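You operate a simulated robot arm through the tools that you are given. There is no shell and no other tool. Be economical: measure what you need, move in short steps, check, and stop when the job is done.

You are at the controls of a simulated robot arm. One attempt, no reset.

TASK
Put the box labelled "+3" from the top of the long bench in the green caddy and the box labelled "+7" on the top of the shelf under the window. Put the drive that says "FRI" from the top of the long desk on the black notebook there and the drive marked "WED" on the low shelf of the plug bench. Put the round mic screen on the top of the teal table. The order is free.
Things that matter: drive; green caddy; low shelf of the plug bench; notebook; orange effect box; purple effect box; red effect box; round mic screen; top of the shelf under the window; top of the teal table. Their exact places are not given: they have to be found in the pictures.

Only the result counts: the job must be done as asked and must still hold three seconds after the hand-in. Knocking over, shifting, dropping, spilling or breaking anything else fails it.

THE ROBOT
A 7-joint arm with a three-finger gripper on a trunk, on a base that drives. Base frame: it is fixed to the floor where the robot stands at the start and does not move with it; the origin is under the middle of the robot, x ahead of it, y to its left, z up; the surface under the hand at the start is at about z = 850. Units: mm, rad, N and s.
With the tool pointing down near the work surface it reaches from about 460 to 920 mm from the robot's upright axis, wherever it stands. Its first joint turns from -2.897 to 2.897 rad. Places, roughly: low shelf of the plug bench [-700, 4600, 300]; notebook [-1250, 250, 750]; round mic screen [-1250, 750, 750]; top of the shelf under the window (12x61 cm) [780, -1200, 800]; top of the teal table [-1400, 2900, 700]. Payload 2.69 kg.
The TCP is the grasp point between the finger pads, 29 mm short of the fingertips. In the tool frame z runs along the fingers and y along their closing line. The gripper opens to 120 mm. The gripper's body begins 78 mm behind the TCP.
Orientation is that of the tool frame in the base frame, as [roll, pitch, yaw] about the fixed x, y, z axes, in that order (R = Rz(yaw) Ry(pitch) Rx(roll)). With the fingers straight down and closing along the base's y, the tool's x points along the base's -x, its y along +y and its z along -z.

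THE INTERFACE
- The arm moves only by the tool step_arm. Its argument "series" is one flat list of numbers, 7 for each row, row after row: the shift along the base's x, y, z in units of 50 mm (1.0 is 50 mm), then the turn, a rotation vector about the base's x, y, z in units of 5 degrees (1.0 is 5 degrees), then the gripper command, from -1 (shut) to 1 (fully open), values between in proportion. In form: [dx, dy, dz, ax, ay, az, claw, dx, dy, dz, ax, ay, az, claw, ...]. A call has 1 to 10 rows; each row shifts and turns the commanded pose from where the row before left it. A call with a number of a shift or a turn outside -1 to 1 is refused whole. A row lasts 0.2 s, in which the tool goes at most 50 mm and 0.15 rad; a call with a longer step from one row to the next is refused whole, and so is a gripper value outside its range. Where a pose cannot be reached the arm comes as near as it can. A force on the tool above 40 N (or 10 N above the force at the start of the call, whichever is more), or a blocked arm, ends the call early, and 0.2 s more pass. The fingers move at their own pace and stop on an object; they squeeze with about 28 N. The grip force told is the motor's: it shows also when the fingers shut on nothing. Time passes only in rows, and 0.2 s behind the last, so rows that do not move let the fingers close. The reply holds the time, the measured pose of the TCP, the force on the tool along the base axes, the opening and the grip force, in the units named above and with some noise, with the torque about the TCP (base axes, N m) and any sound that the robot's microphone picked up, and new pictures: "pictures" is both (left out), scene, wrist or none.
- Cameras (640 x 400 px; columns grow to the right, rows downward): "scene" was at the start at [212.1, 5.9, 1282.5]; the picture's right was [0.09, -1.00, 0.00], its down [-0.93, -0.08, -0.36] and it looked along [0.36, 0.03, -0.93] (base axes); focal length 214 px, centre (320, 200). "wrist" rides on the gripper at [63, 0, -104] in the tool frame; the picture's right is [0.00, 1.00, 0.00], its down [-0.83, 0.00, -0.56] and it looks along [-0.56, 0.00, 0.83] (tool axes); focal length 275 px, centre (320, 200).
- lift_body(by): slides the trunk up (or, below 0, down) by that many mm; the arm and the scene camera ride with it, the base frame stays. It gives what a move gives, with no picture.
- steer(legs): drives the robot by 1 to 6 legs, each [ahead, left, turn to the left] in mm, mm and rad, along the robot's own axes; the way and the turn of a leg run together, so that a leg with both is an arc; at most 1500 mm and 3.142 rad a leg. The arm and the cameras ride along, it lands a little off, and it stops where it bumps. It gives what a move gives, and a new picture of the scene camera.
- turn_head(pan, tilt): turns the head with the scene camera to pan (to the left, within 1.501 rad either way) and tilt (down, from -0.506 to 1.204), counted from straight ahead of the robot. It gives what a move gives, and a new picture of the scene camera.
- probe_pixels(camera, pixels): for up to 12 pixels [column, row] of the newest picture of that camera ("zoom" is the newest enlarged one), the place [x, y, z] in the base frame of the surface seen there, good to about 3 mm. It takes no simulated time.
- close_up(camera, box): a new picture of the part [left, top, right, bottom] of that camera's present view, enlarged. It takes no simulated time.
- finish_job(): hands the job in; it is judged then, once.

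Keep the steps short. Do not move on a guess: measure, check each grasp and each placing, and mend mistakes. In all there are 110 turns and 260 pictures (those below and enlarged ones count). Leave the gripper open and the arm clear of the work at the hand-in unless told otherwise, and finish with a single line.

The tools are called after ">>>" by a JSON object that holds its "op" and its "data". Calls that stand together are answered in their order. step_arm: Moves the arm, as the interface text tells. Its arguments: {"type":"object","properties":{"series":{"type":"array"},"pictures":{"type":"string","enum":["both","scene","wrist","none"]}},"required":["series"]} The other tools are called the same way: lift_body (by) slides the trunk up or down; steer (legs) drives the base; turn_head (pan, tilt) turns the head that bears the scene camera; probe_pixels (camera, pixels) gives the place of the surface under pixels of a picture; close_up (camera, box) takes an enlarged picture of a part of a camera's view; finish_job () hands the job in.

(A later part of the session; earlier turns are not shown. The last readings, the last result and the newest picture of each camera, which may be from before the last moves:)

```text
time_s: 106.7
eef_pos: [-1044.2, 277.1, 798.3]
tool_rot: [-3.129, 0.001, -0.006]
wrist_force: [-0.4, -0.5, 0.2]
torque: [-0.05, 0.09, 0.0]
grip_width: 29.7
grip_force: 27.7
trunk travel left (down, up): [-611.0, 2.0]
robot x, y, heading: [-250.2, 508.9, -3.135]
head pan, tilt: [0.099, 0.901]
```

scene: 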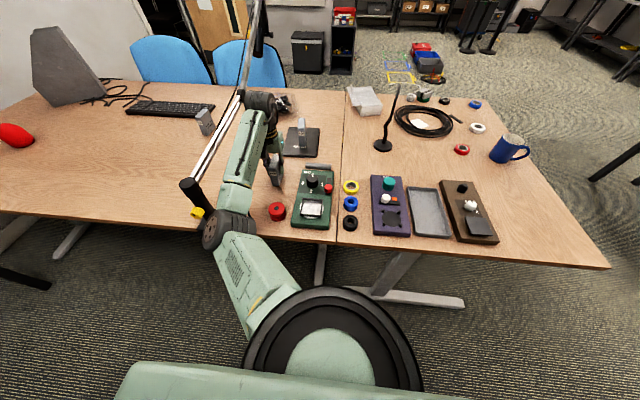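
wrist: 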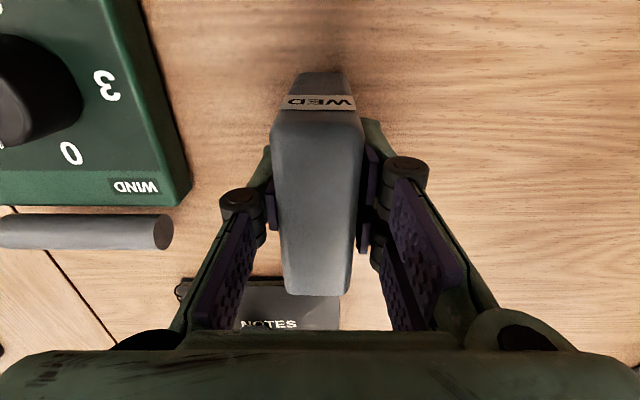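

WED gripped. Lift and bring it back toward the robot.

>>> {"op": "step_arm", "data": {"series": [0, 0, 0.9, 0, 0, 0, -1, 0, 0, 0.9, 0, 0, 0, -1, 0, 0, 0.9, 0, 0, 0, -1, 0.2, 0.4, 0.8, 0, 0, 0, -1, 0.2, 0.5, 0.8, 0, 0, 0, -1, 0.4, 0.8, 0.3, 0, 0, 0, -1, 0.4, 0.8, 0.3, 0, 0, 0, -1, 0.5, 0.8, 0.2, 0, 0, 0, -1], "pictures": "none"}}

>>> {"op": "steer", "data": {"legs": [[-40, 0, 0], [0, 0, -1.57]]}}

>>> {"op": "turn_head", "data": {"pan": 0.0, "tilt": 0.3}}

```text
time_s: 108.5
eef_pos: [-958.2, 440.4, 1054.4]
tool_rot: [-3.131, 0.003, -0.005]
wrist_force: [0.3, 0.3, -2.4]
torque: [0.01, 0.0, 0.01]
grip_width: 29.6
grip_force: 28.5
trunk travel left (down, up): [-611.0, 2.0]
robot x, y, heading: [-250.6, 509.5, -3.135]
head pan, tilt: [0.099, 0.901]
```

```text
time_s: 113.4
eef_pos: [-253.8, 1222.9, 1054.8]
tool_rot: [-3.131, 0.0, -1.612]
wrist_force: [0.4, 0.5, -2.1]
torque: [0.01, -0.01, 0.0]
grip_width: 29.8
grip_force: 27.9
trunk travel left (down, up): [-611.0, 2.0]
robot x, y, heading: [-210.1, 512.2, 1.538]
head pan, tilt: [0.099, 0.901]
```

scene: 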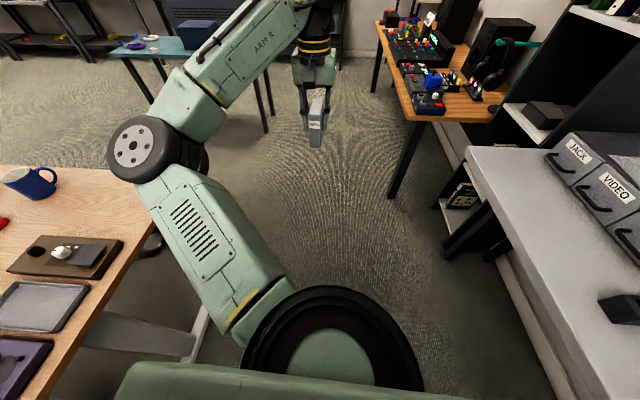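

```text
time_s: 114.4
eef_pos: [-253.0, 1223.8, 1054.9]
tool_rot: [-3.131, 0.002, -1.613]
wrist_force: [-0.5, -0.3, -2.9]
torque: [-0.01, 0.02, -0.01]
grip_width: 29.7
grip_force: 28.2
trunk travel left (down, up): [-611.0, 2.0]
robot x, y, heading: [-209.3, 511.5, 1.541]
head pan, tilt: [0.0, 0.3]
```

scene: 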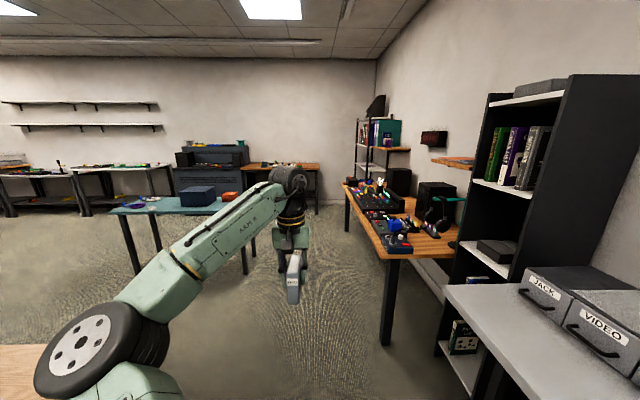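

>>> {"op": "probe_pixels", "data": {"camera": "scene", "pixels": [[386, 345], [350, 190], [388, 257], [245, 275], [135, 275], [262, 165], [318, 168], [300, 200], [250, 168], [310, 190], [446, 290], [330, 380]]}}

>>> {"op": "close_up", "data": {"camera": "scene", "box": [80, 120, 400, 320]}}

```text
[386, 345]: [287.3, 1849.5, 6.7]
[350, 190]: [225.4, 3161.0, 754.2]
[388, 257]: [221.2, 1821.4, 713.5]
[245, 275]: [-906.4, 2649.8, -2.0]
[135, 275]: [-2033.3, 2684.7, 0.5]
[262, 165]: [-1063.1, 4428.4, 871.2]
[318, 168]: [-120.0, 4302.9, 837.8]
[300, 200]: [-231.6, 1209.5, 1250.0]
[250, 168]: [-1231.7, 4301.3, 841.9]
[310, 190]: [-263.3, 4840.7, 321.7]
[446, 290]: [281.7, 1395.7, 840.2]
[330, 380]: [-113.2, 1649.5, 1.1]
```

```text
2.00 times, centred on (240, 220) of scene
```

zoom: 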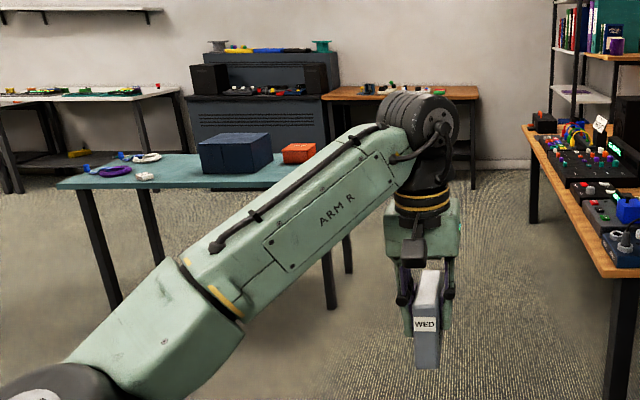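

Corridor between teal table (x<−850) and orange table (x>220) is clear. Drive to about (−330, 3350).

>>> {"op": "steer", "data": {"legs": [[1450, 100, 0.03], [1380, 100, 0]]}}

>>> {"op": "turn_head", "data": {"pan": 0.3, "tilt": 0.6}}

```text
time_s: 128.1
eef_pos: [-382.0, 4045.4, 1054.1]
tool_rot: [-3.132, 0.003, -1.619]
wrist_force: [0.6, 0.3, -2.7]
torque: [-0.02, -0.03, 0.02]
grip_width: 29.7
grip_force: 28.0
trunk travel left (down, up): [-611.0, 2.0]
robot x, y, heading: [-341.6, 3333.8, 1.533]
head pan, tilt: [0.0, 0.3]
```

scene: 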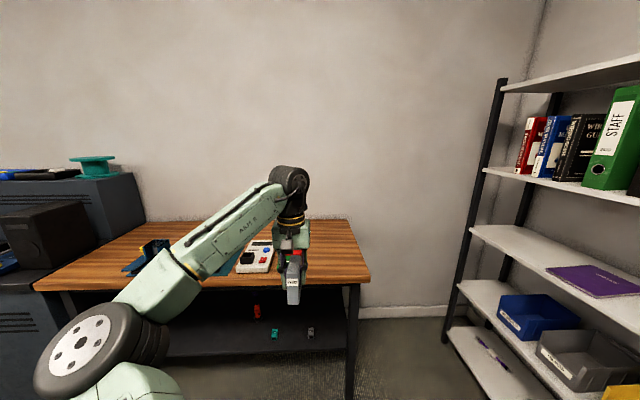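

```text
time_s: 128.9
eef_pos: [-383.1, 4045.9, 1054.9]
tool_rot: [-3.129, 0.002, -1.62]
wrist_force: [0.0, 0.4, -2.0]
torque: [-0.02, -0.02, -0.02]
grip_width: 29.8
grip_force: 28.1
trunk travel left (down, up): [-611.0, 2.0]
robot x, y, heading: [-343.5, 3332.3, 1.53]
head pan, tilt: [0.3, 0.6]
```

scene: 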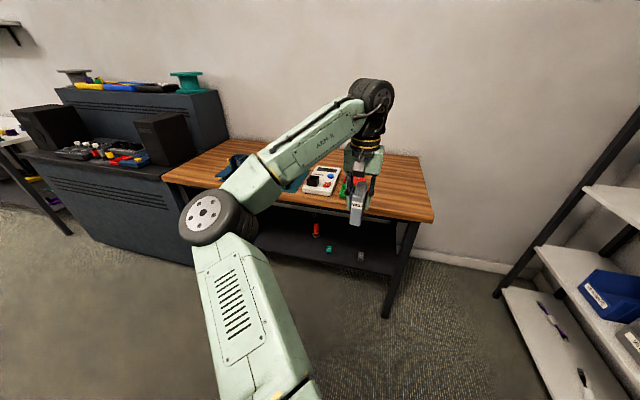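

The plug bench with its dark low shelf is ahead. Measure the shelf and the top's front edge.

>>> {"op": "probe_pixels", "data": {"camera": "scene", "pixels": [[362, 257], [330, 250], [316, 232], [345, 262], [290, 262], [300, 240], [380, 262], [432, 218], [165, 175], [385, 310], [345, 240], [270, 230]]}}

>>> {"op": "close_up", "data": {"camera": "scene", "box": [230, 180, 430, 300]}}

```text
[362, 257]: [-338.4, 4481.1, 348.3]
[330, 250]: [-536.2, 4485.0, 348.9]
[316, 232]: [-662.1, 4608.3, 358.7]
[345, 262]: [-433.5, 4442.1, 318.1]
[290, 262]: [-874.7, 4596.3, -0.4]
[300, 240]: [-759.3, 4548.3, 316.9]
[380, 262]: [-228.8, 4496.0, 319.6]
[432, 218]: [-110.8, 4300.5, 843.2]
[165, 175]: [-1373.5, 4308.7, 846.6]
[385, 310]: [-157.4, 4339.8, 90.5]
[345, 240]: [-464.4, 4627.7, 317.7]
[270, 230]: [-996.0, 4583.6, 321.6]
```

```text
3.20 times, centred on (330, 240) of scene
```

zoom: 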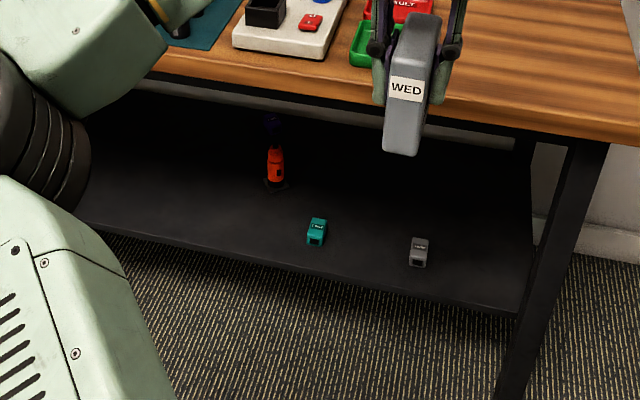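

Low shelf z≈318, front edge y≈4430; items at x≈−536 and −338, so the free slot x≈−437 suits. Lower the trunk fully so the arm can go in under the bench top.

>>> {"op": "lift_body", "data": {"by": -600}}

>>> {"op": "turn_head", "data": {"pan": 0.0, "tilt": 0.2}}

```text
refused: -600 is not a number from -400 to 400
```

```text
time_s: 129.7
eef_pos: [-381.5, 4046.6, 1055.1]
tool_rot: [-3.131, 0.001, -1.619]
wrist_force: [-0.7, -1.0, -2.6]
torque: [0.01, 0.04, -0.02]
grip_width: 29.6
grip_force: 28.0
trunk travel left (down, up): [-611.0, 2.0]
robot x, y, heading: [-345.0, 3335.0, 1.534]
head pan, tilt: [0.0, 0.201]
```

scene: 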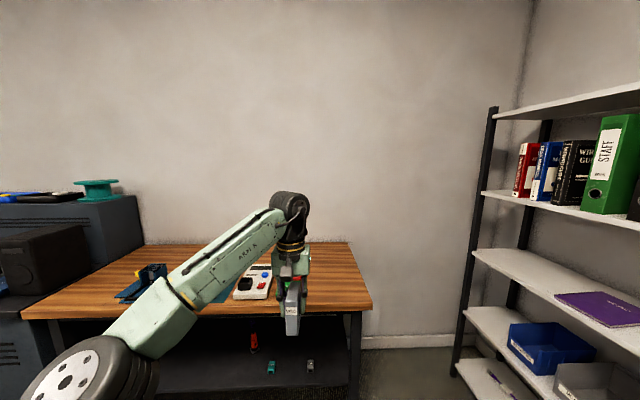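

>>> {"op": "lift_body", "data": {"by": -300}}

>>> {"op": "lift_body", "data": {"by": -300}}

>>> {"op": "turn_head", "data": {"pan": 0.0, "tilt": 0.25}}

```text
time_s: 132.7
eef_pos: [-382.3, 4045.0, 755.0]
tool_rot: [-3.131, 0.003, -1.619]
wrist_force: [0.2, -0.4, -2.0]
torque: [-0.02, 0.02, 0.0]
grip_width: 29.7
grip_force: 27.8
trunk travel left (down, up): [-311.0, 302.0]
robot x, y, heading: [-343.0, 3333.4, 1.534]
head pan, tilt: [0.0, 0.201]
```

```text
time_s: 135.9
eef_pos: [-380.3, 4044.5, 530.1]
tool_rot: [-3.132, 0.01, -1.62]
wrist_force: [-0.3, -0.2, -1.2]
torque: [0.0, 0.04, -0.06]
grip_width: 29.7
grip_force: 27.8
trunk travel left (down, up): [-78.0, 535.0]
robot x, y, heading: [-342.0, 3329.1, 1.529]
head pan, tilt: [0.0, 0.201]
stopped: the arm was blocked; the commanded pose is now the measured one
```

```text
time_s: 136.6
eef_pos: [-380.4, 4042.8, 528.9]
tool_rot: [-3.134, 0.01, -1.623]
wrist_force: [-0.3, -0.1, -2.8]
torque: [0.0, 0.02, 0.0]
grip_width: 29.7
grip_force: 27.8
trunk travel left (down, up): [-78.0, 535.0]
robot x, y, heading: [-344.1, 3331.9, 1.53]
head pan, tilt: [0.0, 0.25]
```

scene: 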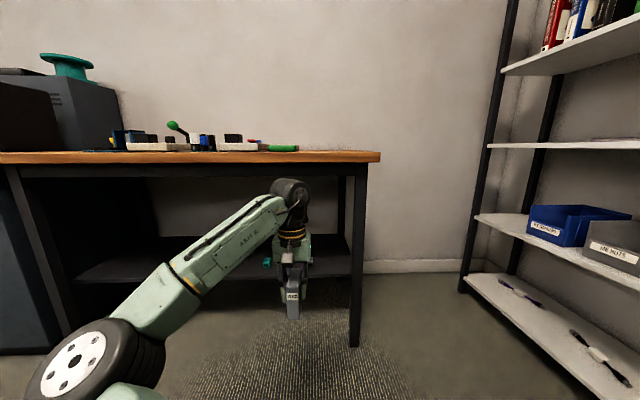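

The elbow touched the base. I raise the trunk 25 mm, then stretch the arm forward and lower the hand in front of the bench.

>>> {"op": "lift_body", "data": {"by": 25}}

>>> {"op": "step_arm", "data": {"series": [0, 0.8, 0, 0, 0, 0, -1, 0, 0.8, 0, 0, 0, 0, -1, 0, 0, -0.6, 0, 0, 0, -1, 0, 0, -0.6, 0, 0, 0, -1, 0, 0, 0, 0, 0, 0, -1], "pictures": "scene"}}

>>> {"op": "probe_pixels", "data": {"camera": "scene", "pixels": [[200, 165], [330, 175], [200, 180], [150, 265], [100, 275], [330, 250], [345, 262], [120, 340], [60, 180], [300, 215]]}}

```text
time_s: 137.3
eef_pos: [-380.2, 4044.6, 547.3]
tool_rot: [-3.134, 0.002, -1.623]
wrist_force: [0.0, 0.6, -3.2]
torque: [-0.05, 0.01, 0.0]
grip_width: 29.6
grip_force: 28.1
trunk travel left (down, up): [-103.0, 510.0]
robot x, y, heading: [-344.0, 3334.2, 1.534]
head pan, tilt: [0.0, 0.25]
```

```text
time_s: 138.5
eef_pos: [-377.5, 4125.3, 486.5]
tool_rot: [-3.133, 0.004, -1.624]
wrist_force: [0.5, -0.6, -3.1]
torque: [0.0, 0.02, -0.02]
grip_width: 29.7
grip_force: 28.2
trunk travel left (down, up): [-103.0, 510.0]
robot x, y, heading: [-344.9, 3333.1, 1.534]
head pan, tilt: [0.0, 0.25]
```

scene: 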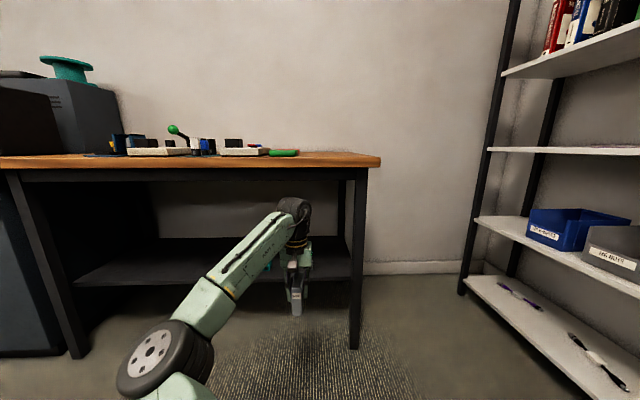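

```text
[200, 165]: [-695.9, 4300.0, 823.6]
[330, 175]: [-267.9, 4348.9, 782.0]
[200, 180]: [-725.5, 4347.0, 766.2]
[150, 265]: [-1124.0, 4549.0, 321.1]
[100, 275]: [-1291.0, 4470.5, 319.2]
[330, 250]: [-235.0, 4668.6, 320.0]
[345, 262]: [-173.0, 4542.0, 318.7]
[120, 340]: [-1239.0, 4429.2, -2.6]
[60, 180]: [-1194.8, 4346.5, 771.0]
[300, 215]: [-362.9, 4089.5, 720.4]
```

Lower another 55 mm and shift to x≈−450, then check.

>>> {"op": "step_arm", "data": {"series": [-0.75, 0, -0.4, 0, 0, 0, -1, -0.7, 0, -0.4, 0, 0, 0.5, -1, 0, 0, -0.3, 0, 0, 0.1, -1, 0, 0, 0, 0, 0, 0, -1]}}

```text
time_s: 139.5
eef_pos: [-452.5, 4126.9, 433.8]
tool_rot: [-3.132, 0.004, -1.572]
wrist_force: [-0.1, 0.0, -1.2]
torque: [0.01, -0.01, 0.01]
grip_width: 29.8
grip_force: 28.0
trunk travel left (down, up): [-103.0, 510.0]
robot x, y, heading: [-345.9, 3332.0, 1.533]
head pan, tilt: [0.0, 0.25]
```

scene: 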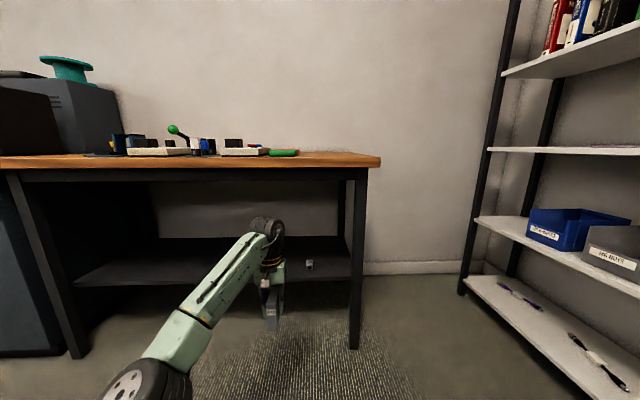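
wrist: 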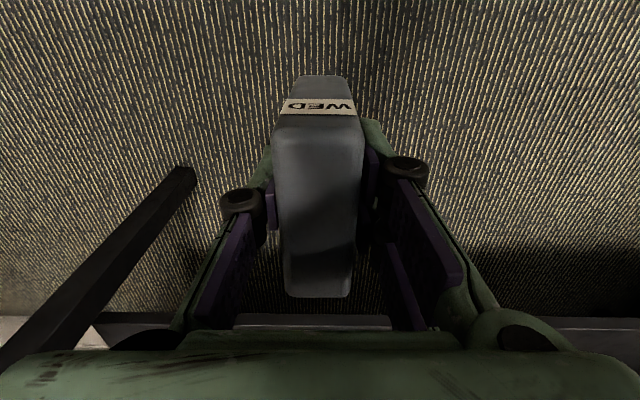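

Drive ahead 280 mm slowly and check.

>>> {"op": "steer", "data": {"legs": [[280, 0, 0]]}}

>>> {"op": "close_up", "data": {"camera": "wrist", "box": [0, 0, 640, 400]}}

```text
time_s: 141.4
eef_pos: [-444.2, 4403.2, 434.2]
tool_rot: [-3.13, 0.003, -1.567]
wrist_force: [-0.2, -1.0, -1.5]
torque: [-0.04, 0.03, 0.0]
grip_width: 29.7
grip_force: 27.7
trunk travel left (down, up): [-103.0, 510.0]
robot x, y, heading: [-332.4, 3611.8, 1.534]
head pan, tilt: [0.0, 0.25]
```

scene: 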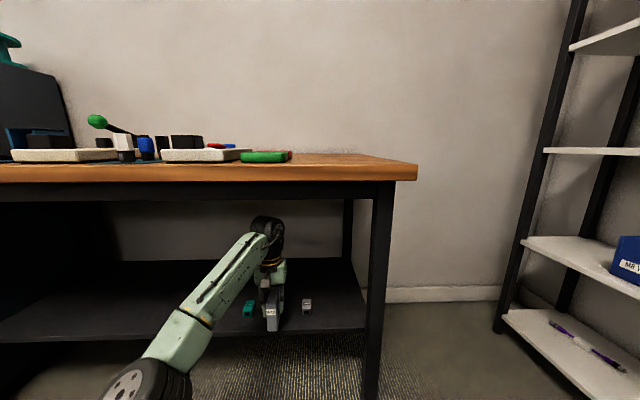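

```text
1.00 times, centred on (320, 200) of wrist (not enlarged: the box is as wide or as high as the picture)
```

zoom: 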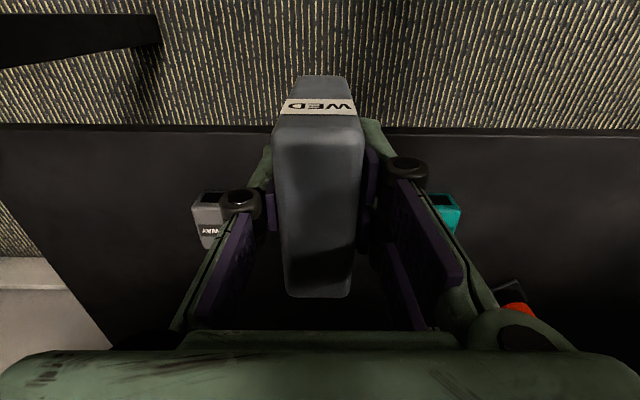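

Good, the hand passes under the top. 115 mm more.

>>> {"op": "steer", "data": {"legs": [[115, 0, 0]]}}

>>> {"op": "close_up", "data": {"camera": "wrist", "box": [0, 0, 640, 400]}}

```text
time_s: 142.6
eef_pos: [-440.6, 4517.7, 434.9]
tool_rot: [-3.133, 0.003, -1.566]
wrist_force: [0.1, 1.0, -2.9]
torque: [0.0, -0.04, 0.01]
grip_width: 29.6
grip_force: 28.2
trunk travel left (down, up): [-103.0, 510.0]
robot x, y, heading: [-326.0, 3724.8, 1.531]
head pan, tilt: [0.0, 0.25]
```

scene: 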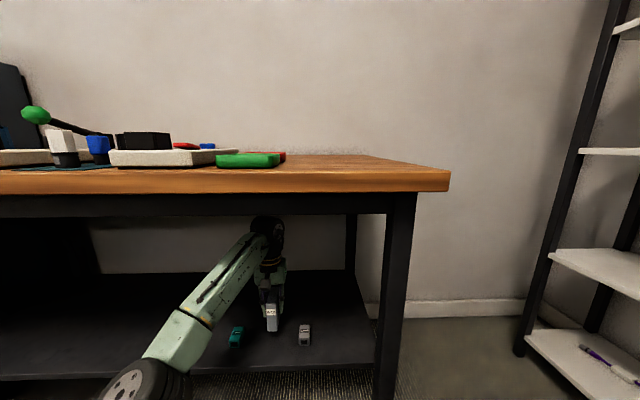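

```text
1.00 times, centred on (320, 200) of wrist (not enlarged: the box is as wide or as high as the picture)
```

zoom: 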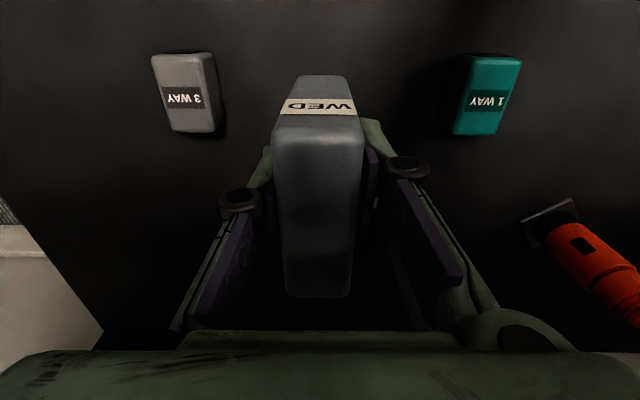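

Lower 44 mm and check the force.

>>> {"op": "step_arm", "data": {"series": [0, 0, -0.45, 0, 0, 0, -1, 0, 0, -0.43, 0, 0, 0, -1, 0, 0, 0, 0, 0, 0, -1], "pictures": "scene"}}

>>> {"op": "close_up", "data": {"camera": "scene", "box": [200, 260, 360, 360]}}

```text
time_s: 143.4
eef_pos: [-440.2, 4516.1, 390.7]
tool_rot: [-3.133, 0.005, -1.567]
wrist_force: [1.3, -0.2, -1.4]
torque: [0.0, -0.03, 0.0]
grip_width: 29.7
grip_force: 28.0
trunk travel left (down, up): [-103.0, 510.0]
robot x, y, heading: [-328.8, 3723.3, 1.53]
head pan, tilt: [0.0, 0.25]
```

scene: 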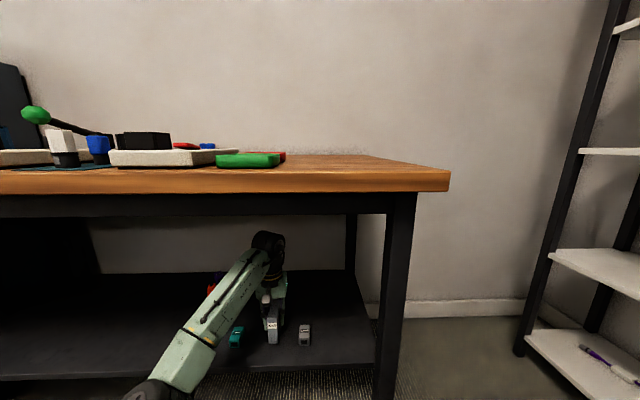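

```text
4.00 times, centred on (280, 310) of scene
```

zoom: 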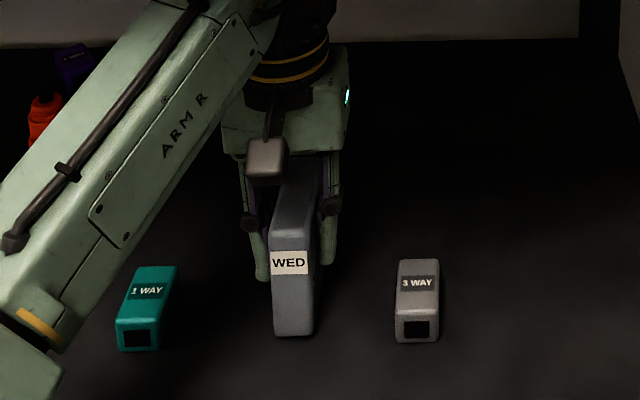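

Lower 2.5 mm more and release.

>>> {"op": "step_arm", "data": {"series": [0, 0, -0.05, 0, 0, 0, -1, 0, 0, 0, 0, 0, 0, -1, 0, 0, 0, 0, 0, 0, 0.1, 0, 0, 0, 0, 0, 0, 0.1, 0, 0, 0, 0, 0, 0, 0.1, 0, 0, 0.5, 0, 0, 0, 0.1, 0, 0, 0.4, 0, 0, 0, 0.1]}}

```text
time_s: 145.0
eef_pos: [-440.0, 4516.6, 434.0]
tool_rot: [-3.133, 0.004, -1.568]
wrist_force: [0.1, 0.4, 0.8]
torque: [-0.01, 0.0, 0.0]
grip_width: 66.1
grip_force: 0.0
trunk travel left (down, up): [-103.0, 510.0]
robot x, y, heading: [-329.1, 3724.5, 1.534]
head pan, tilt: [0.0, 0.25]
```

scene: 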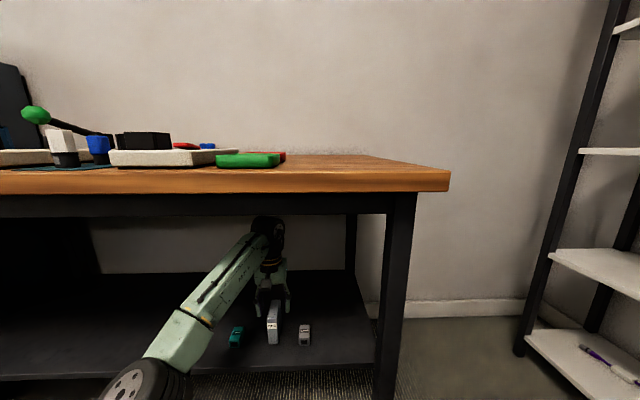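
wrist: 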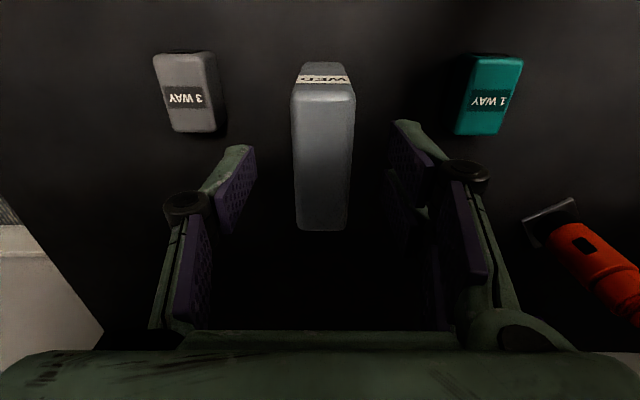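

WED stands free. Rise 20 mm more so fingertips clear its top, then back out.

>>> {"op": "step_arm", "data": {"series": [0, 0, 0.45, 0, 0, 0, 0.1, 0, 0, 0, 0, 0, 0, 0.1], "pictures": "none"}}

>>> {"op": "steer", "data": {"legs": [[-480, 0, 0]]}}

>>> {"op": "lift_body", "data": {"by": 400}}

>>> {"op": "lift_body", "data": {"by": 110}}

```text
time_s: 145.6
eef_pos: [-440.2, 4518.2, 456.7]
tool_rot: [-3.131, 0.003, -1.57]
wrist_force: [0.0, -0.5, 0.1]
torque: [0.0, 0.02, 0.03]
grip_width: 65.8
grip_force: 0.0
trunk travel left (down, up): [-103.0, 510.0]
robot x, y, heading: [-330.0, 3720.1, 1.538]
head pan, tilt: [0.0, 0.25]
```

```text
time_s: 148.5
eef_pos: [-458.3, 4035.4, 456.5]
tool_rot: [-3.133, 0.001, -1.566]
wrist_force: [0.0, 0.6, 0.6]
torque: [-0.01, 0.0, 0.0]
grip_width: 65.9
grip_force: 0.3
trunk travel left (down, up): [-103.0, 510.0]
robot x, y, heading: [-349.3, 3241.0, 1.541]
head pan, tilt: [0.0, 0.25]
```

scene: 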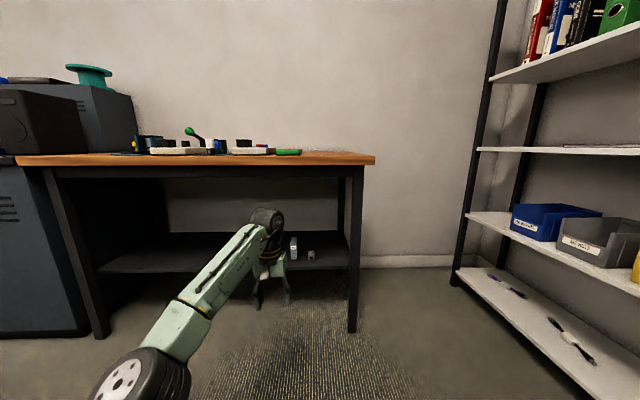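

```text
time_s: 152.3
eef_pos: [-458.7, 4035.0, 855.2]
tool_rot: [-3.135, 0.003, -1.566]
wrist_force: [0.8, 0.2, 0.4]
torque: [-0.03, 0.0, 0.0]
grip_width: 66.0
grip_force: 0.1
trunk travel left (down, up): [-503.0, 110.0]
robot x, y, heading: [-344.7, 3243.6, 1.539]
head pan, tilt: [0.0, 0.25]
```

```text
time_s: 153.8
eef_pos: [-459.1, 4036.1, 965.2]
tool_rot: [-3.134, 0.004, -1.566]
wrist_force: [-0.6, 0.8, -0.5]
torque: [-0.01, 0.0, 0.03]
grip_width: 66.2
grip_force: 0.0
trunk travel left (down, up): [-613.0, 0.0]
robot x, y, heading: [-342.7, 3243.9, 1.54]
head pan, tilt: [0.0, 0.25]
```

Look at the teal table from here (pan left).

>>> {"op": "turn_head", "data": {"pan": 1.5, "tilt": 0.5}}

```text
time_s: 155.3
eef_pos: [-458.0, 4035.4, 965.7]
tool_rot: [-3.131, 0.004, -1.566]
wrist_force: [0.0, 0.3, 0.7]
torque: [-0.01, 0.01, 0.03]
grip_width: 65.8
grip_force: 0.2
trunk travel left (down, up): [-613.0, 0.0]
robot x, y, heading: [-348.4, 3244.1, 1.537]
head pan, tilt: [1.499, 0.499]
```

scene: 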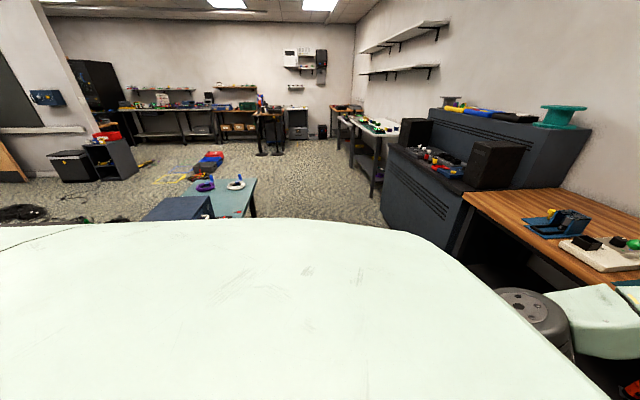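

Retract and raise the arm, then drive back to the long desk and turn toward it.

>>> {"op": "step_arm", "data": {"series": [0.2, -0.7, 0.6, 0, 0, 0, 0.1, 0.2, -0.7, 0.6, 0, 0, 0, 0.1, 0.2, -0.7, 0.6, 0, 0, 0, 0.1, 0.2, -0.7, 0.6, 0, 0, 0, 0.1, 0.2, -0.7, 0.6, 0, 0, 0, 0.1, 0.2, -0.7, 0.4, 0, 0, 0, 0.1], "pictures": "none"}}

>>> {"op": "steer", "data": {"legs": [[-1400, -50, 0], [-1220, -40, 0], [0, 0, 1.6]]}}

>>> {"op": "turn_head", "data": {"pan": 0.0, "tilt": 0.7}}

```text
time_s: 156.8
eef_pos: [-399.4, 3824.7, 1136.5]
tool_rot: [-3.132, 0.002, -1.565]
wrist_force: [-0.1, 0.2, 0.4]
torque: [0.0, 0.0, 0.01]
grip_width: 65.7
grip_force: 0.0
trunk travel left (down, up): [-613.0, 0.0]
robot x, y, heading: [-346.4, 3242.5, 1.534]
head pan, tilt: [1.499, 0.499]
```

```text
time_s: 173.6
eef_pos: [-938.4, 523.5, 1136.8]
tool_rot: [-3.131, 0.004, 0.056]
wrist_force: [-0.7, 0.5, 0.3]
torque: [-0.01, -0.02, -0.02]
grip_width: 65.7
grip_force: 0.0
trunk travel left (down, up): [-613.0, 0.0]
robot x, y, heading: [-361.2, 605.9, -3.124]
head pan, tilt: [1.499, 0.499]
```

scene: 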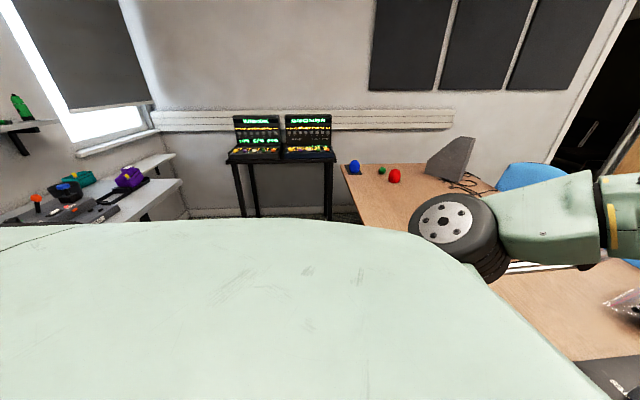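

```text
time_s: 175.2
eef_pos: [-937.9, 522.1, 1135.6]
tool_rot: [-3.133, 0.003, 0.056]
wrist_force: [0.0, 0.1, -0.3]
torque: [0.0, 0.01, 0.0]
grip_width: 66.0
grip_force: 0.1
trunk travel left (down, up): [-613.0, 0.0]
robot x, y, heading: [-363.9, 601.8, -3.125]
head pan, tilt: [0.0, 0.7]
```

scene: 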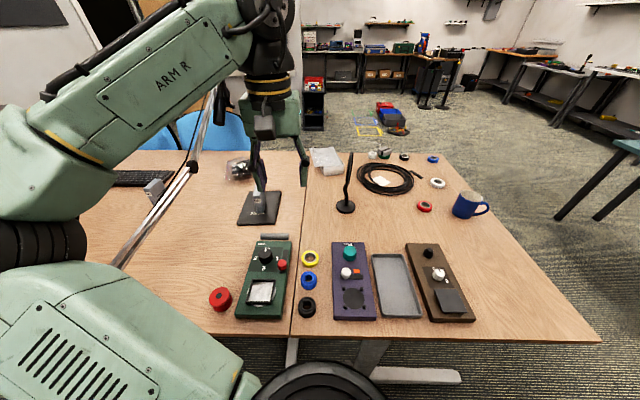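

Mic screen now edge-on at (347,185). Zoom and measure it.

>>> {"op": "close_up", "data": {"camera": "scene", "box": [307, 140, 387, 220]}}

>>> {"op": "probe_pixels", "data": {"camera": "scene", "pixels": [[351, 156], [348, 170], [347, 182], [346, 192], [345, 206], [337, 207], [354, 207], [346, 198], [345, 212]]}}

```text
5.00 times, centred on (347, 180) of scene
```

zoom: 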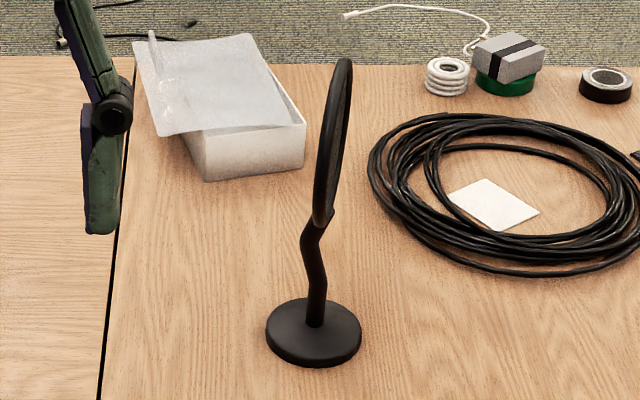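

```text
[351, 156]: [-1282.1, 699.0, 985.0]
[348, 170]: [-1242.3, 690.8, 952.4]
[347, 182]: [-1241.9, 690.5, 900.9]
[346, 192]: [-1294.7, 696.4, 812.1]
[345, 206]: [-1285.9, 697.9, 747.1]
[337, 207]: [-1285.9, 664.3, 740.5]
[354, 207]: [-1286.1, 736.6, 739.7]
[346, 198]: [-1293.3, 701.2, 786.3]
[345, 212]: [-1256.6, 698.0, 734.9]
```

Disc: centre ≈(−1303, 705, 925), top ≈990, plane rotated by about −0.25 rad; foot centre (−1286,698). Drive 120 ahead and move above the disc with matching yaw.

>>> {"op": "steer", "data": {"legs": [[120, 0, 0]]}}

>>> {"op": "step_arm", "data": {"series": [-0.7, 0.517, 0, 0, 0, -0.5, 0.1, -0.7, 0.517, 0, 0, 0, -0.5, 0.1, -0.7, 0.517, 0, 0, 0, -0.5, 0.1, -0.7, 0.517, 0, 0, 0, -0.5, 0.1, -0.7, 0.517, 0, 0, 0, -0.5, 0.1, -0.7, 0.517, 0, 0, 0, -0.5, 0.1, -0.7, 0.517, 0, 0, 0, -0.5, 0.1, 0, 0, 0, 0, 0, 0, 0.1]}}

```text
time_s: 176.5
eef_pos: [-1058.8, 521.3, 1135.3]
tool_rot: [-3.134, 0.002, 0.054]
wrist_force: [-0.3, -0.4, 0.3]
torque: [0.0, -0.03, 0.0]
grip_width: 66.0
grip_force: 0.1
trunk travel left (down, up): [-613.0, 0.0]
robot x, y, heading: [-480.9, 606.1, -3.125]
head pan, tilt: [0.0, 0.7]
```

scene: 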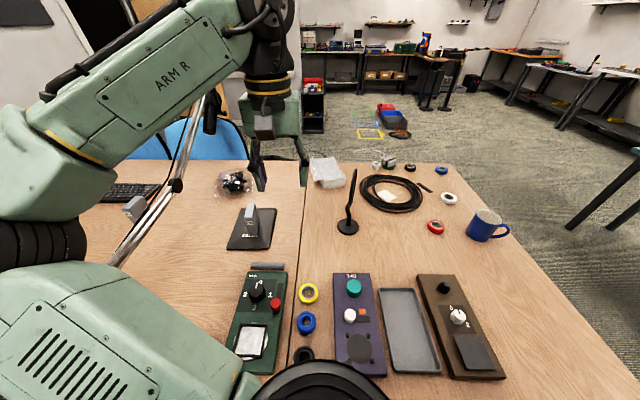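

```text
time_s: 178.3
eef_pos: [-1303.6, 703.0, 1135.3]
tool_rot: [-3.133, 0.002, -0.252]
wrist_force: [0.1, 0.7, 1.5]
torque: [0.01, -0.01, -0.01]
grip_width: 66.1
grip_force: 0.0
trunk travel left (down, up): [-613.0, 0.0]
robot x, y, heading: [-482.2, 602.1, -3.127]
head pan, tilt: [0.0, 0.7]
```

scene: 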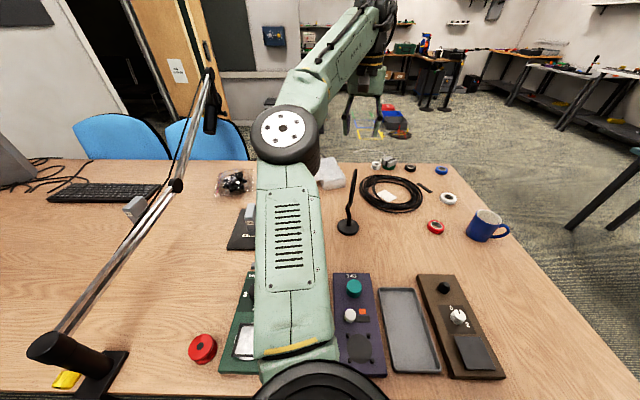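
wrist: 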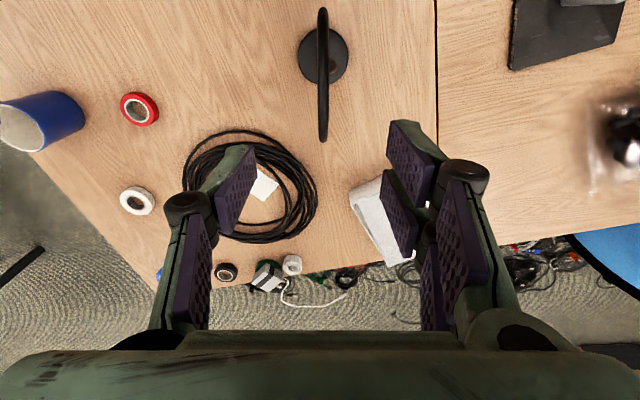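

Nicely edge-on between the fingers. Probe the rim to centre along it.

>>> {"op": "probe_pixels", "data": {"camera": "wrist", "pixels": [[323, 15], [323, 40], [323, 70], [323, 95], [323, 120], [323, 138], [318, 80], [327, 80]]}}

```text
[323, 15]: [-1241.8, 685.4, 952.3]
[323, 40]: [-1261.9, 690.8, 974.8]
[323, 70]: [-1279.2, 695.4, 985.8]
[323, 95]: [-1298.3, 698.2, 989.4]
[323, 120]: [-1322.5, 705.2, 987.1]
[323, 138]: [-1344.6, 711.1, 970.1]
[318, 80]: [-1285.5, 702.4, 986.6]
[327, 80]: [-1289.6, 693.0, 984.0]
```

Lower to z≈968 over the rim and close.

>>> {"op": "step_arm", "data": {"series": [0, -0.05, -0.9, 0, 0, 0, 0.1, 0, 0, -0.9, 0, 0, 0, 0.1, 0, 0, -0.9, 0, 0, 0, 0.1, 0, 0, -0.64, 0, 0, 0, 0.1, 0, 0, 0, 0, 0, 0, -1, 0, 0, 0, 0, 0, 0, -1, 0, 0, 0, 0, 0, 0, -1, 0, 0, 0, 0, 0, 0, -1, 0, 0, 0, 0, 0, 0, -1]}}

```text
time_s: 180.3
eef_pos: [-1305.0, 699.4, 968.0]
tool_rot: [-3.133, 0.004, -0.252]
wrist_force: [0.3, 0.4, 0.0]
torque: [0.0, -0.08, -0.01]
grip_width: 10.2
grip_force: 27.6
trunk travel left (down, up): [-613.0, 0.0]
robot x, y, heading: [-479.2, 606.0, -3.124]
head pan, tilt: [0.0, 0.7]
```

scene: 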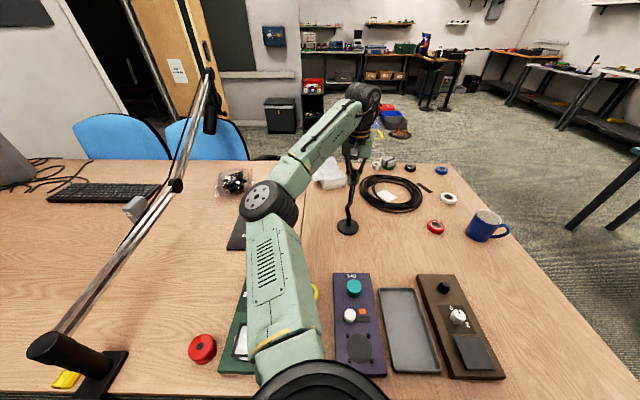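
wrist: 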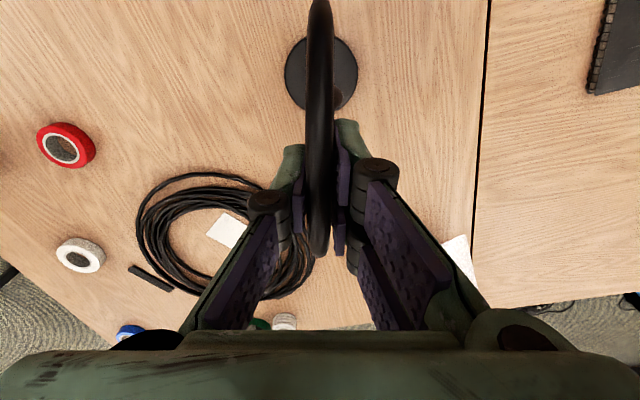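

Gripped (10.2 mm). Lift gently straight up.

>>> {"op": "step_arm", "data": {"series": [0, 0, 0.3, 0, 0, 0, -1, 0, 0, 0.5, 0, 0, 0, -1, 0, 0, 0.7, 0, 0, 0, -1, 0, 0, 0.8, 0, 0, 0, -1, 0, 0, 0.8, 0, 0, 0, -1, 0, 0, 0.6, 0, 0, 0, -1, 0, 0, 0, 0, 0, 0, -1]}}

```text
time_s: 181.9
eef_pos: [-1304.5, 699.2, 1152.8]
tool_rot: [-3.134, 0.004, -0.251]
wrist_force: [-0.1, 0.2, -3.5]
torque: [0.0, 0.02, 0.02]
grip_width: 10.0
grip_force: 27.8
trunk travel left (down, up): [-613.0, 0.0]
robot x, y, heading: [-480.7, 600.7, -3.125]
head pan, tilt: [0.0, 0.7]
```

scene: 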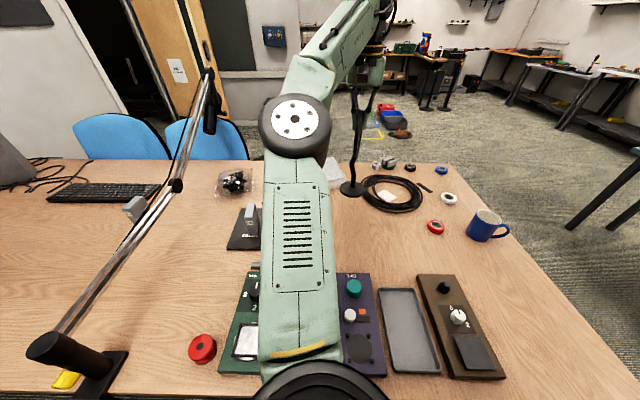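
wrist: 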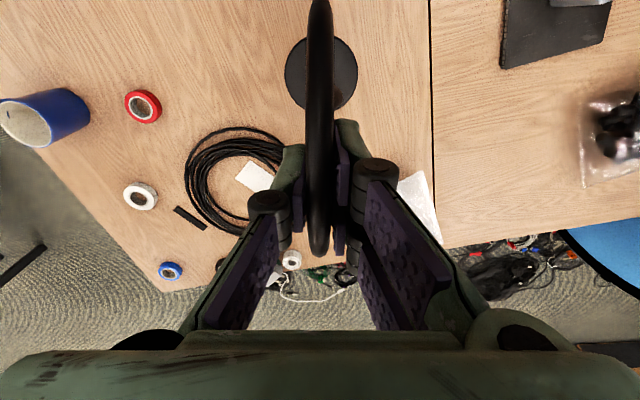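

Holding firmly. Retract, back off from the desk, turn right and drive up to y≈1850.

>>> {"op": "step_arm", "data": {"series": [0.6, -0.1, 0, 0, 0, 0, -1, 0.65, -0.1, 0, 0, 0, 0, -1, 0.65, -0.1, 0, 0, 0, 0, -1, 0.65, -0.1, 0, 0, 0, 0, -1, 0.65, -0.1, 0, 0, 0, 0, -1, 0.65, -0.1, 0, 0, 0, 0, -1, 0.6, 0, 0, 0, 0, 0, -1, 0, 0, 0, 0, 0, 0, -1], "pictures": "none"}}

>>> {"op": "steer", "data": {"legs": [[-180, 0, 0], [0, 0, -1.58], [1280, 0, 0]]}}

>>> {"op": "turn_head", "data": {"pan": 0.7, "tilt": 0.5}}

```text
time_s: 183.7
eef_pos: [-1083.7, 668.3, 1154.0]
tool_rot: [-3.133, 0.004, -0.253]
wrist_force: [0.8, -0.1, -3.8]
torque: [-0.01, 0.05, -0.03]
grip_width: 9.9
grip_force: 28.3
trunk travel left (down, up): [-613.0, 0.0]
robot x, y, heading: [-481.2, 600.7, -3.124]
head pan, tilt: [0.0, 0.7]
```

```text
time_s: 195.1
eef_pos: [-274.2, 2493.9, 1153.8]
tool_rot: [-3.133, 0.003, -1.814]
wrist_force: [0.6, 0.6, -4.0]
torque: [0.0, 0.0, 0.01]
grip_width: 10.1
grip_force: 27.6
trunk travel left (down, up): [-613.0, 0.0]
robot x, y, heading: [-334.5, 1889.6, 1.597]
head pan, tilt: [0.0, 0.7]
```

scene: 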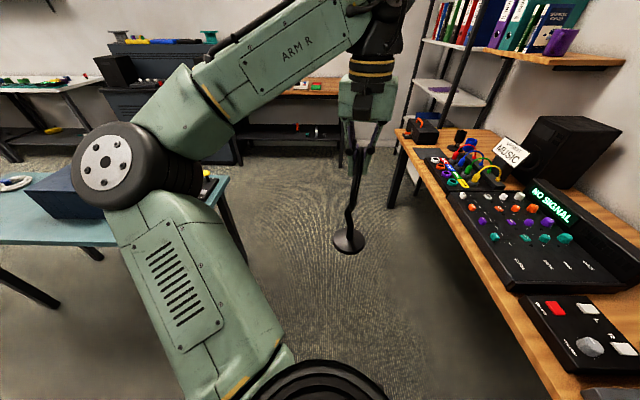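

```text
time_s: 196.2
eef_pos: [-273.5, 2493.4, 1153.3]
tool_rot: [-3.135, 0.003, -1.812]
wrist_force: [0.0, 0.1, -3.6]
torque: [0.01, 0.03, -0.03]
grip_width: 9.8
grip_force: 28.1
trunk travel left (down, up): [-613.0, 0.0]
robot x, y, heading: [-335.4, 1888.6, 1.599]
head pan, tilt: [0.7, 0.499]
```

scene: 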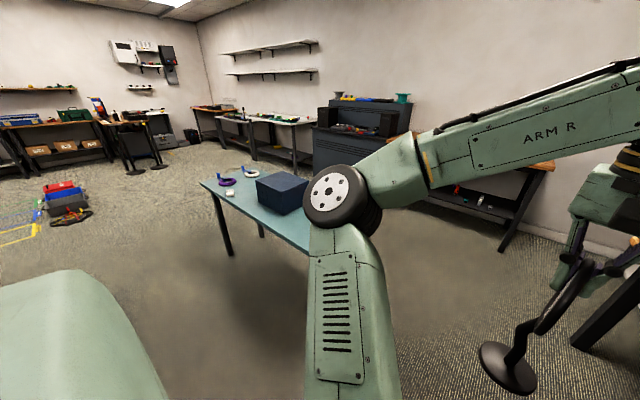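

Strafe left 850 to face the teal table and look.

>>> {"op": "steer", "data": {"legs": [[0, 850, -0.025]]}}

>>> {"op": "turn_head", "data": {"pan": 0.0, "tilt": 0.7}}

```text
time_s: 203.1
eef_pos: [-1104.1, 2481.5, 1152.9]
tool_rot: [-3.132, 0.003, -1.84]
wrist_force: [-0.3, 0.0, -3.6]
torque: [0.01, -0.01, 0.03]
grip_width: 9.7
grip_force: 27.9
trunk travel left (down, up): [-613.0, 0.0]
robot x, y, heading: [-1179.2, 1880.0, 1.571]
head pan, tilt: [0.7, 0.499]
```

scene: 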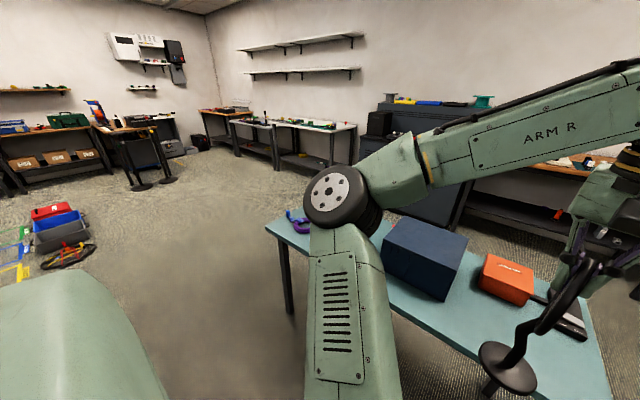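

```text
time_s: 204.2
eef_pos: [-1104.2, 2480.6, 1153.4]
tool_rot: [-3.132, 0.002, -1.839]
wrist_force: [0.3, 0.6, -3.7]
torque: [0.02, -0.01, -0.01]
grip_width: 9.6
grip_force: 27.9
trunk travel left (down, up): [-613.0, 0.0]
robot x, y, heading: [-1180.0, 1875.8, 1.569]
head pan, tilt: [0.0, 0.7]
```

scene: 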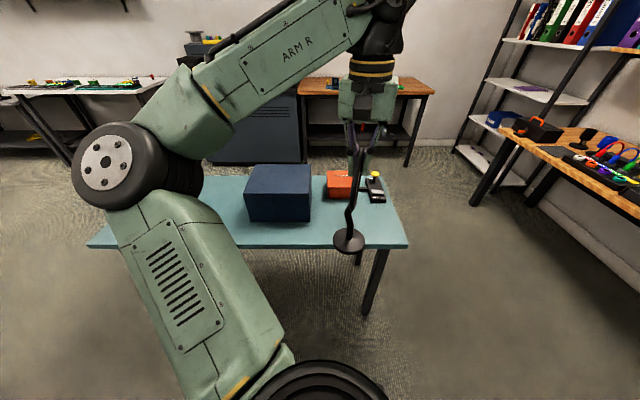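

Front-right corner of the table in front of the red box is free. Measure.

>>> {"op": "probe_pixels", "data": {"camera": "scene", "pixels": [[405, 238], [395, 180], [300, 240], [385, 220], [325, 235], [280, 218], [310, 215], [375, 200], [330, 195], [215, 235], [350, 245], [395, 210]]}}

>>> {"op": "close_up", "data": {"camera": "scene", "box": [200, 140, 440, 290]}}

```text
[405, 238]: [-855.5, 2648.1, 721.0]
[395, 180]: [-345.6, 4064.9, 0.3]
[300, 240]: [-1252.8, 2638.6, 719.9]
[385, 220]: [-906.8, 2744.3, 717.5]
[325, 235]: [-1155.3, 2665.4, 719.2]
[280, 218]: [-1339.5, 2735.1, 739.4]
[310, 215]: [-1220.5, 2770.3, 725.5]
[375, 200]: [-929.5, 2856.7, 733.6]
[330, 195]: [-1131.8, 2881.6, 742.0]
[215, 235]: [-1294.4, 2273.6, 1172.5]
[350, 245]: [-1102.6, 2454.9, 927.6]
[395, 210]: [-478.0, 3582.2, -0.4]
```

```text
2.67 times, centred on (320, 215) of scene
```

zoom: 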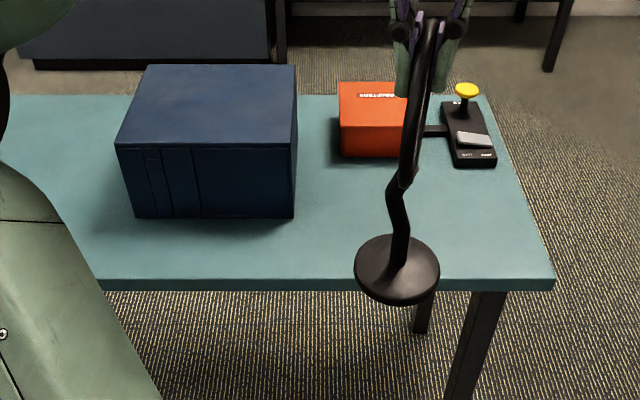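

Table top z≈719, front edge y≈2640, right edge x≈−850; free spot for the foot around (−1050, 2747). Drive 110 ahead, then move over the spot.

>>> {"op": "steer", "data": {"legs": [[110, 0, 0]]}}

>>> {"op": "step_arm", "data": {"series": [0.22, 0.7, 0, 0, 0, 0, -1, 0.22, 0.7, 0, 0, 0, 0, -1, 0.22, 0.7, 0, 0, 0, 0, -1, 0.22, 0.7, 0, 0, 0, 0, -1, 0.22, 0.7, 0, 0, 0, 0, -1, 0, 0, -0.7, 0, 0, 0, -1, 0, 0, -0.7, 0, 0, 0, -1, 0, 0, -0.7, 0, 0, 0, -1, 0, 0, 0, 0, 0, 0, -1]}}

```text
time_s: 205.4
eef_pos: [-1104.2, 2590.8, 1152.4]
tool_rot: [-3.132, 0.002, -1.841]
wrist_force: [0.9, 1.0, -3.7]
torque: [-0.02, -0.01, -0.01]
grip_width: 9.7
grip_force: 28.0
trunk travel left (down, up): [-613.0, 0.0]
robot x, y, heading: [-1181.3, 1988.0, 1.572]
head pan, tilt: [0.0, 0.7]
```

scene: 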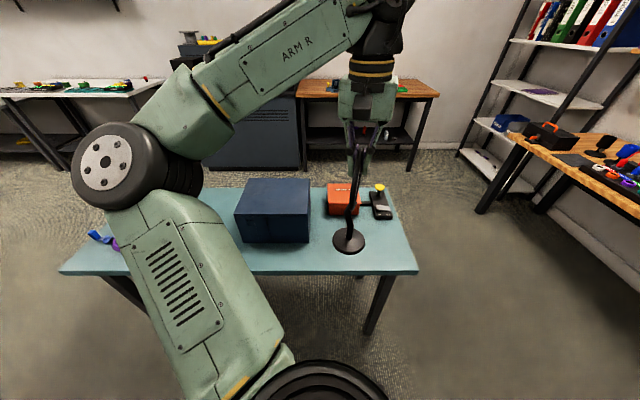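

```text
time_s: 207.4
eef_pos: [-1047.0, 2763.4, 1046.2]
tool_rot: [-3.132, 0.004, -1.839]
wrist_force: [0.7, 0.1, -3.7]
torque: [0.0, -0.04, 0.04]
grip_width: 9.8
grip_force: 27.5
trunk travel left (down, up): [-613.0, 0.0]
robot x, y, heading: [-1180.8, 1986.8, 1.571]
head pan, tilt: [0.0, 0.7]
```

scene: 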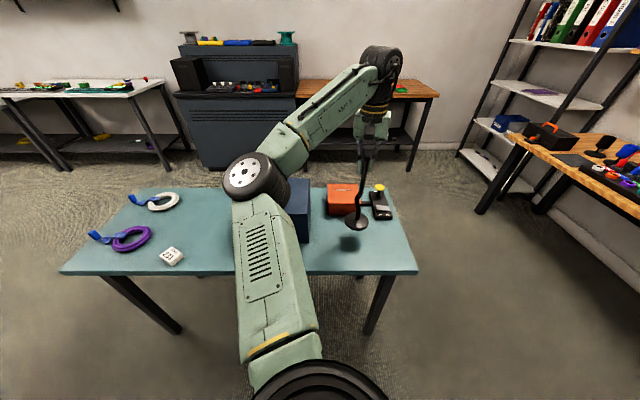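
wrist: 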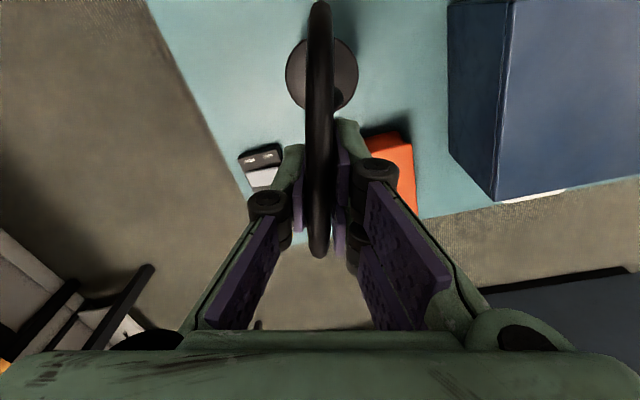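

Lower 82 mm, then inspect the gap.

>>> {"op": "step_arm", "data": {"series": [0, 0, -0.7, 0, 0, 0, -1, 0, 0, -0.6, 0, 0, 0, -1, 0, 0, -0.36, 0, 0, 0, -1, 0, 0, 0, 0, 0, 0, -1], "pictures": "none"}}

>>> {"op": "close_up", "data": {"camera": "scene", "box": [280, 160, 440, 260]}}

```text
time_s: 208.4
eef_pos: [-1048.4, 2766.6, 964.6]
tool_rot: [-3.133, 0.002, -1.839]
wrist_force: [0.1, 1.2, -3.9]
torque: [0.02, -0.04, 0.0]
grip_width: 9.7
grip_force: 27.9
trunk travel left (down, up): [-613.0, 0.0]
robot x, y, heading: [-1181.4, 1989.5, 1.565]
head pan, tilt: [0.0, 0.7]
```

```text
4.00 times, centred on (360, 210) of scene
```

zoom: 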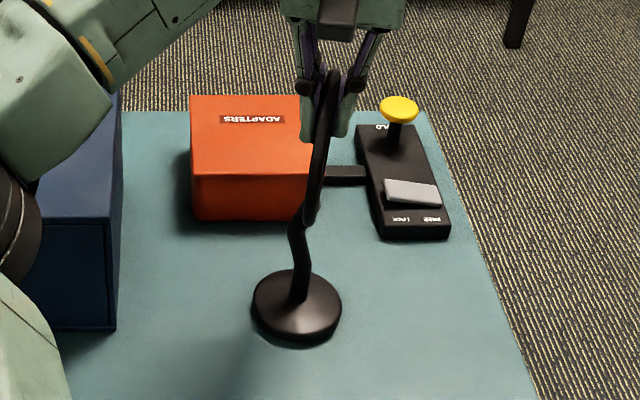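

Foot is ~5 mm above the table. Lower 6 mm in small steps and read the force.

>>> {"op": "step_arm", "data": {"series": [0, 0, -0.06, 0, 0, 0, -1, 0, 0, -0.05, 0, 0, 0, -1, 0, 0, 0, 0, 0, 0, -1], "pictures": "none"}}

```text
time_s: 209.2
eef_pos: [-1048.2, 2765.1, 958.4]
tool_rot: [-3.133, 0.003, -1.841]
wrist_force: [0.1, 0.5, -3.5]
torque: [0.05, 0.0, -0.02]
grip_width: 9.7
grip_force: 27.8
trunk travel left (down, up): [-613.0, 0.0]
robot x, y, heading: [-1180.0, 1985.2, 1.568]
head pan, tilt: [0.0, 0.7]
```

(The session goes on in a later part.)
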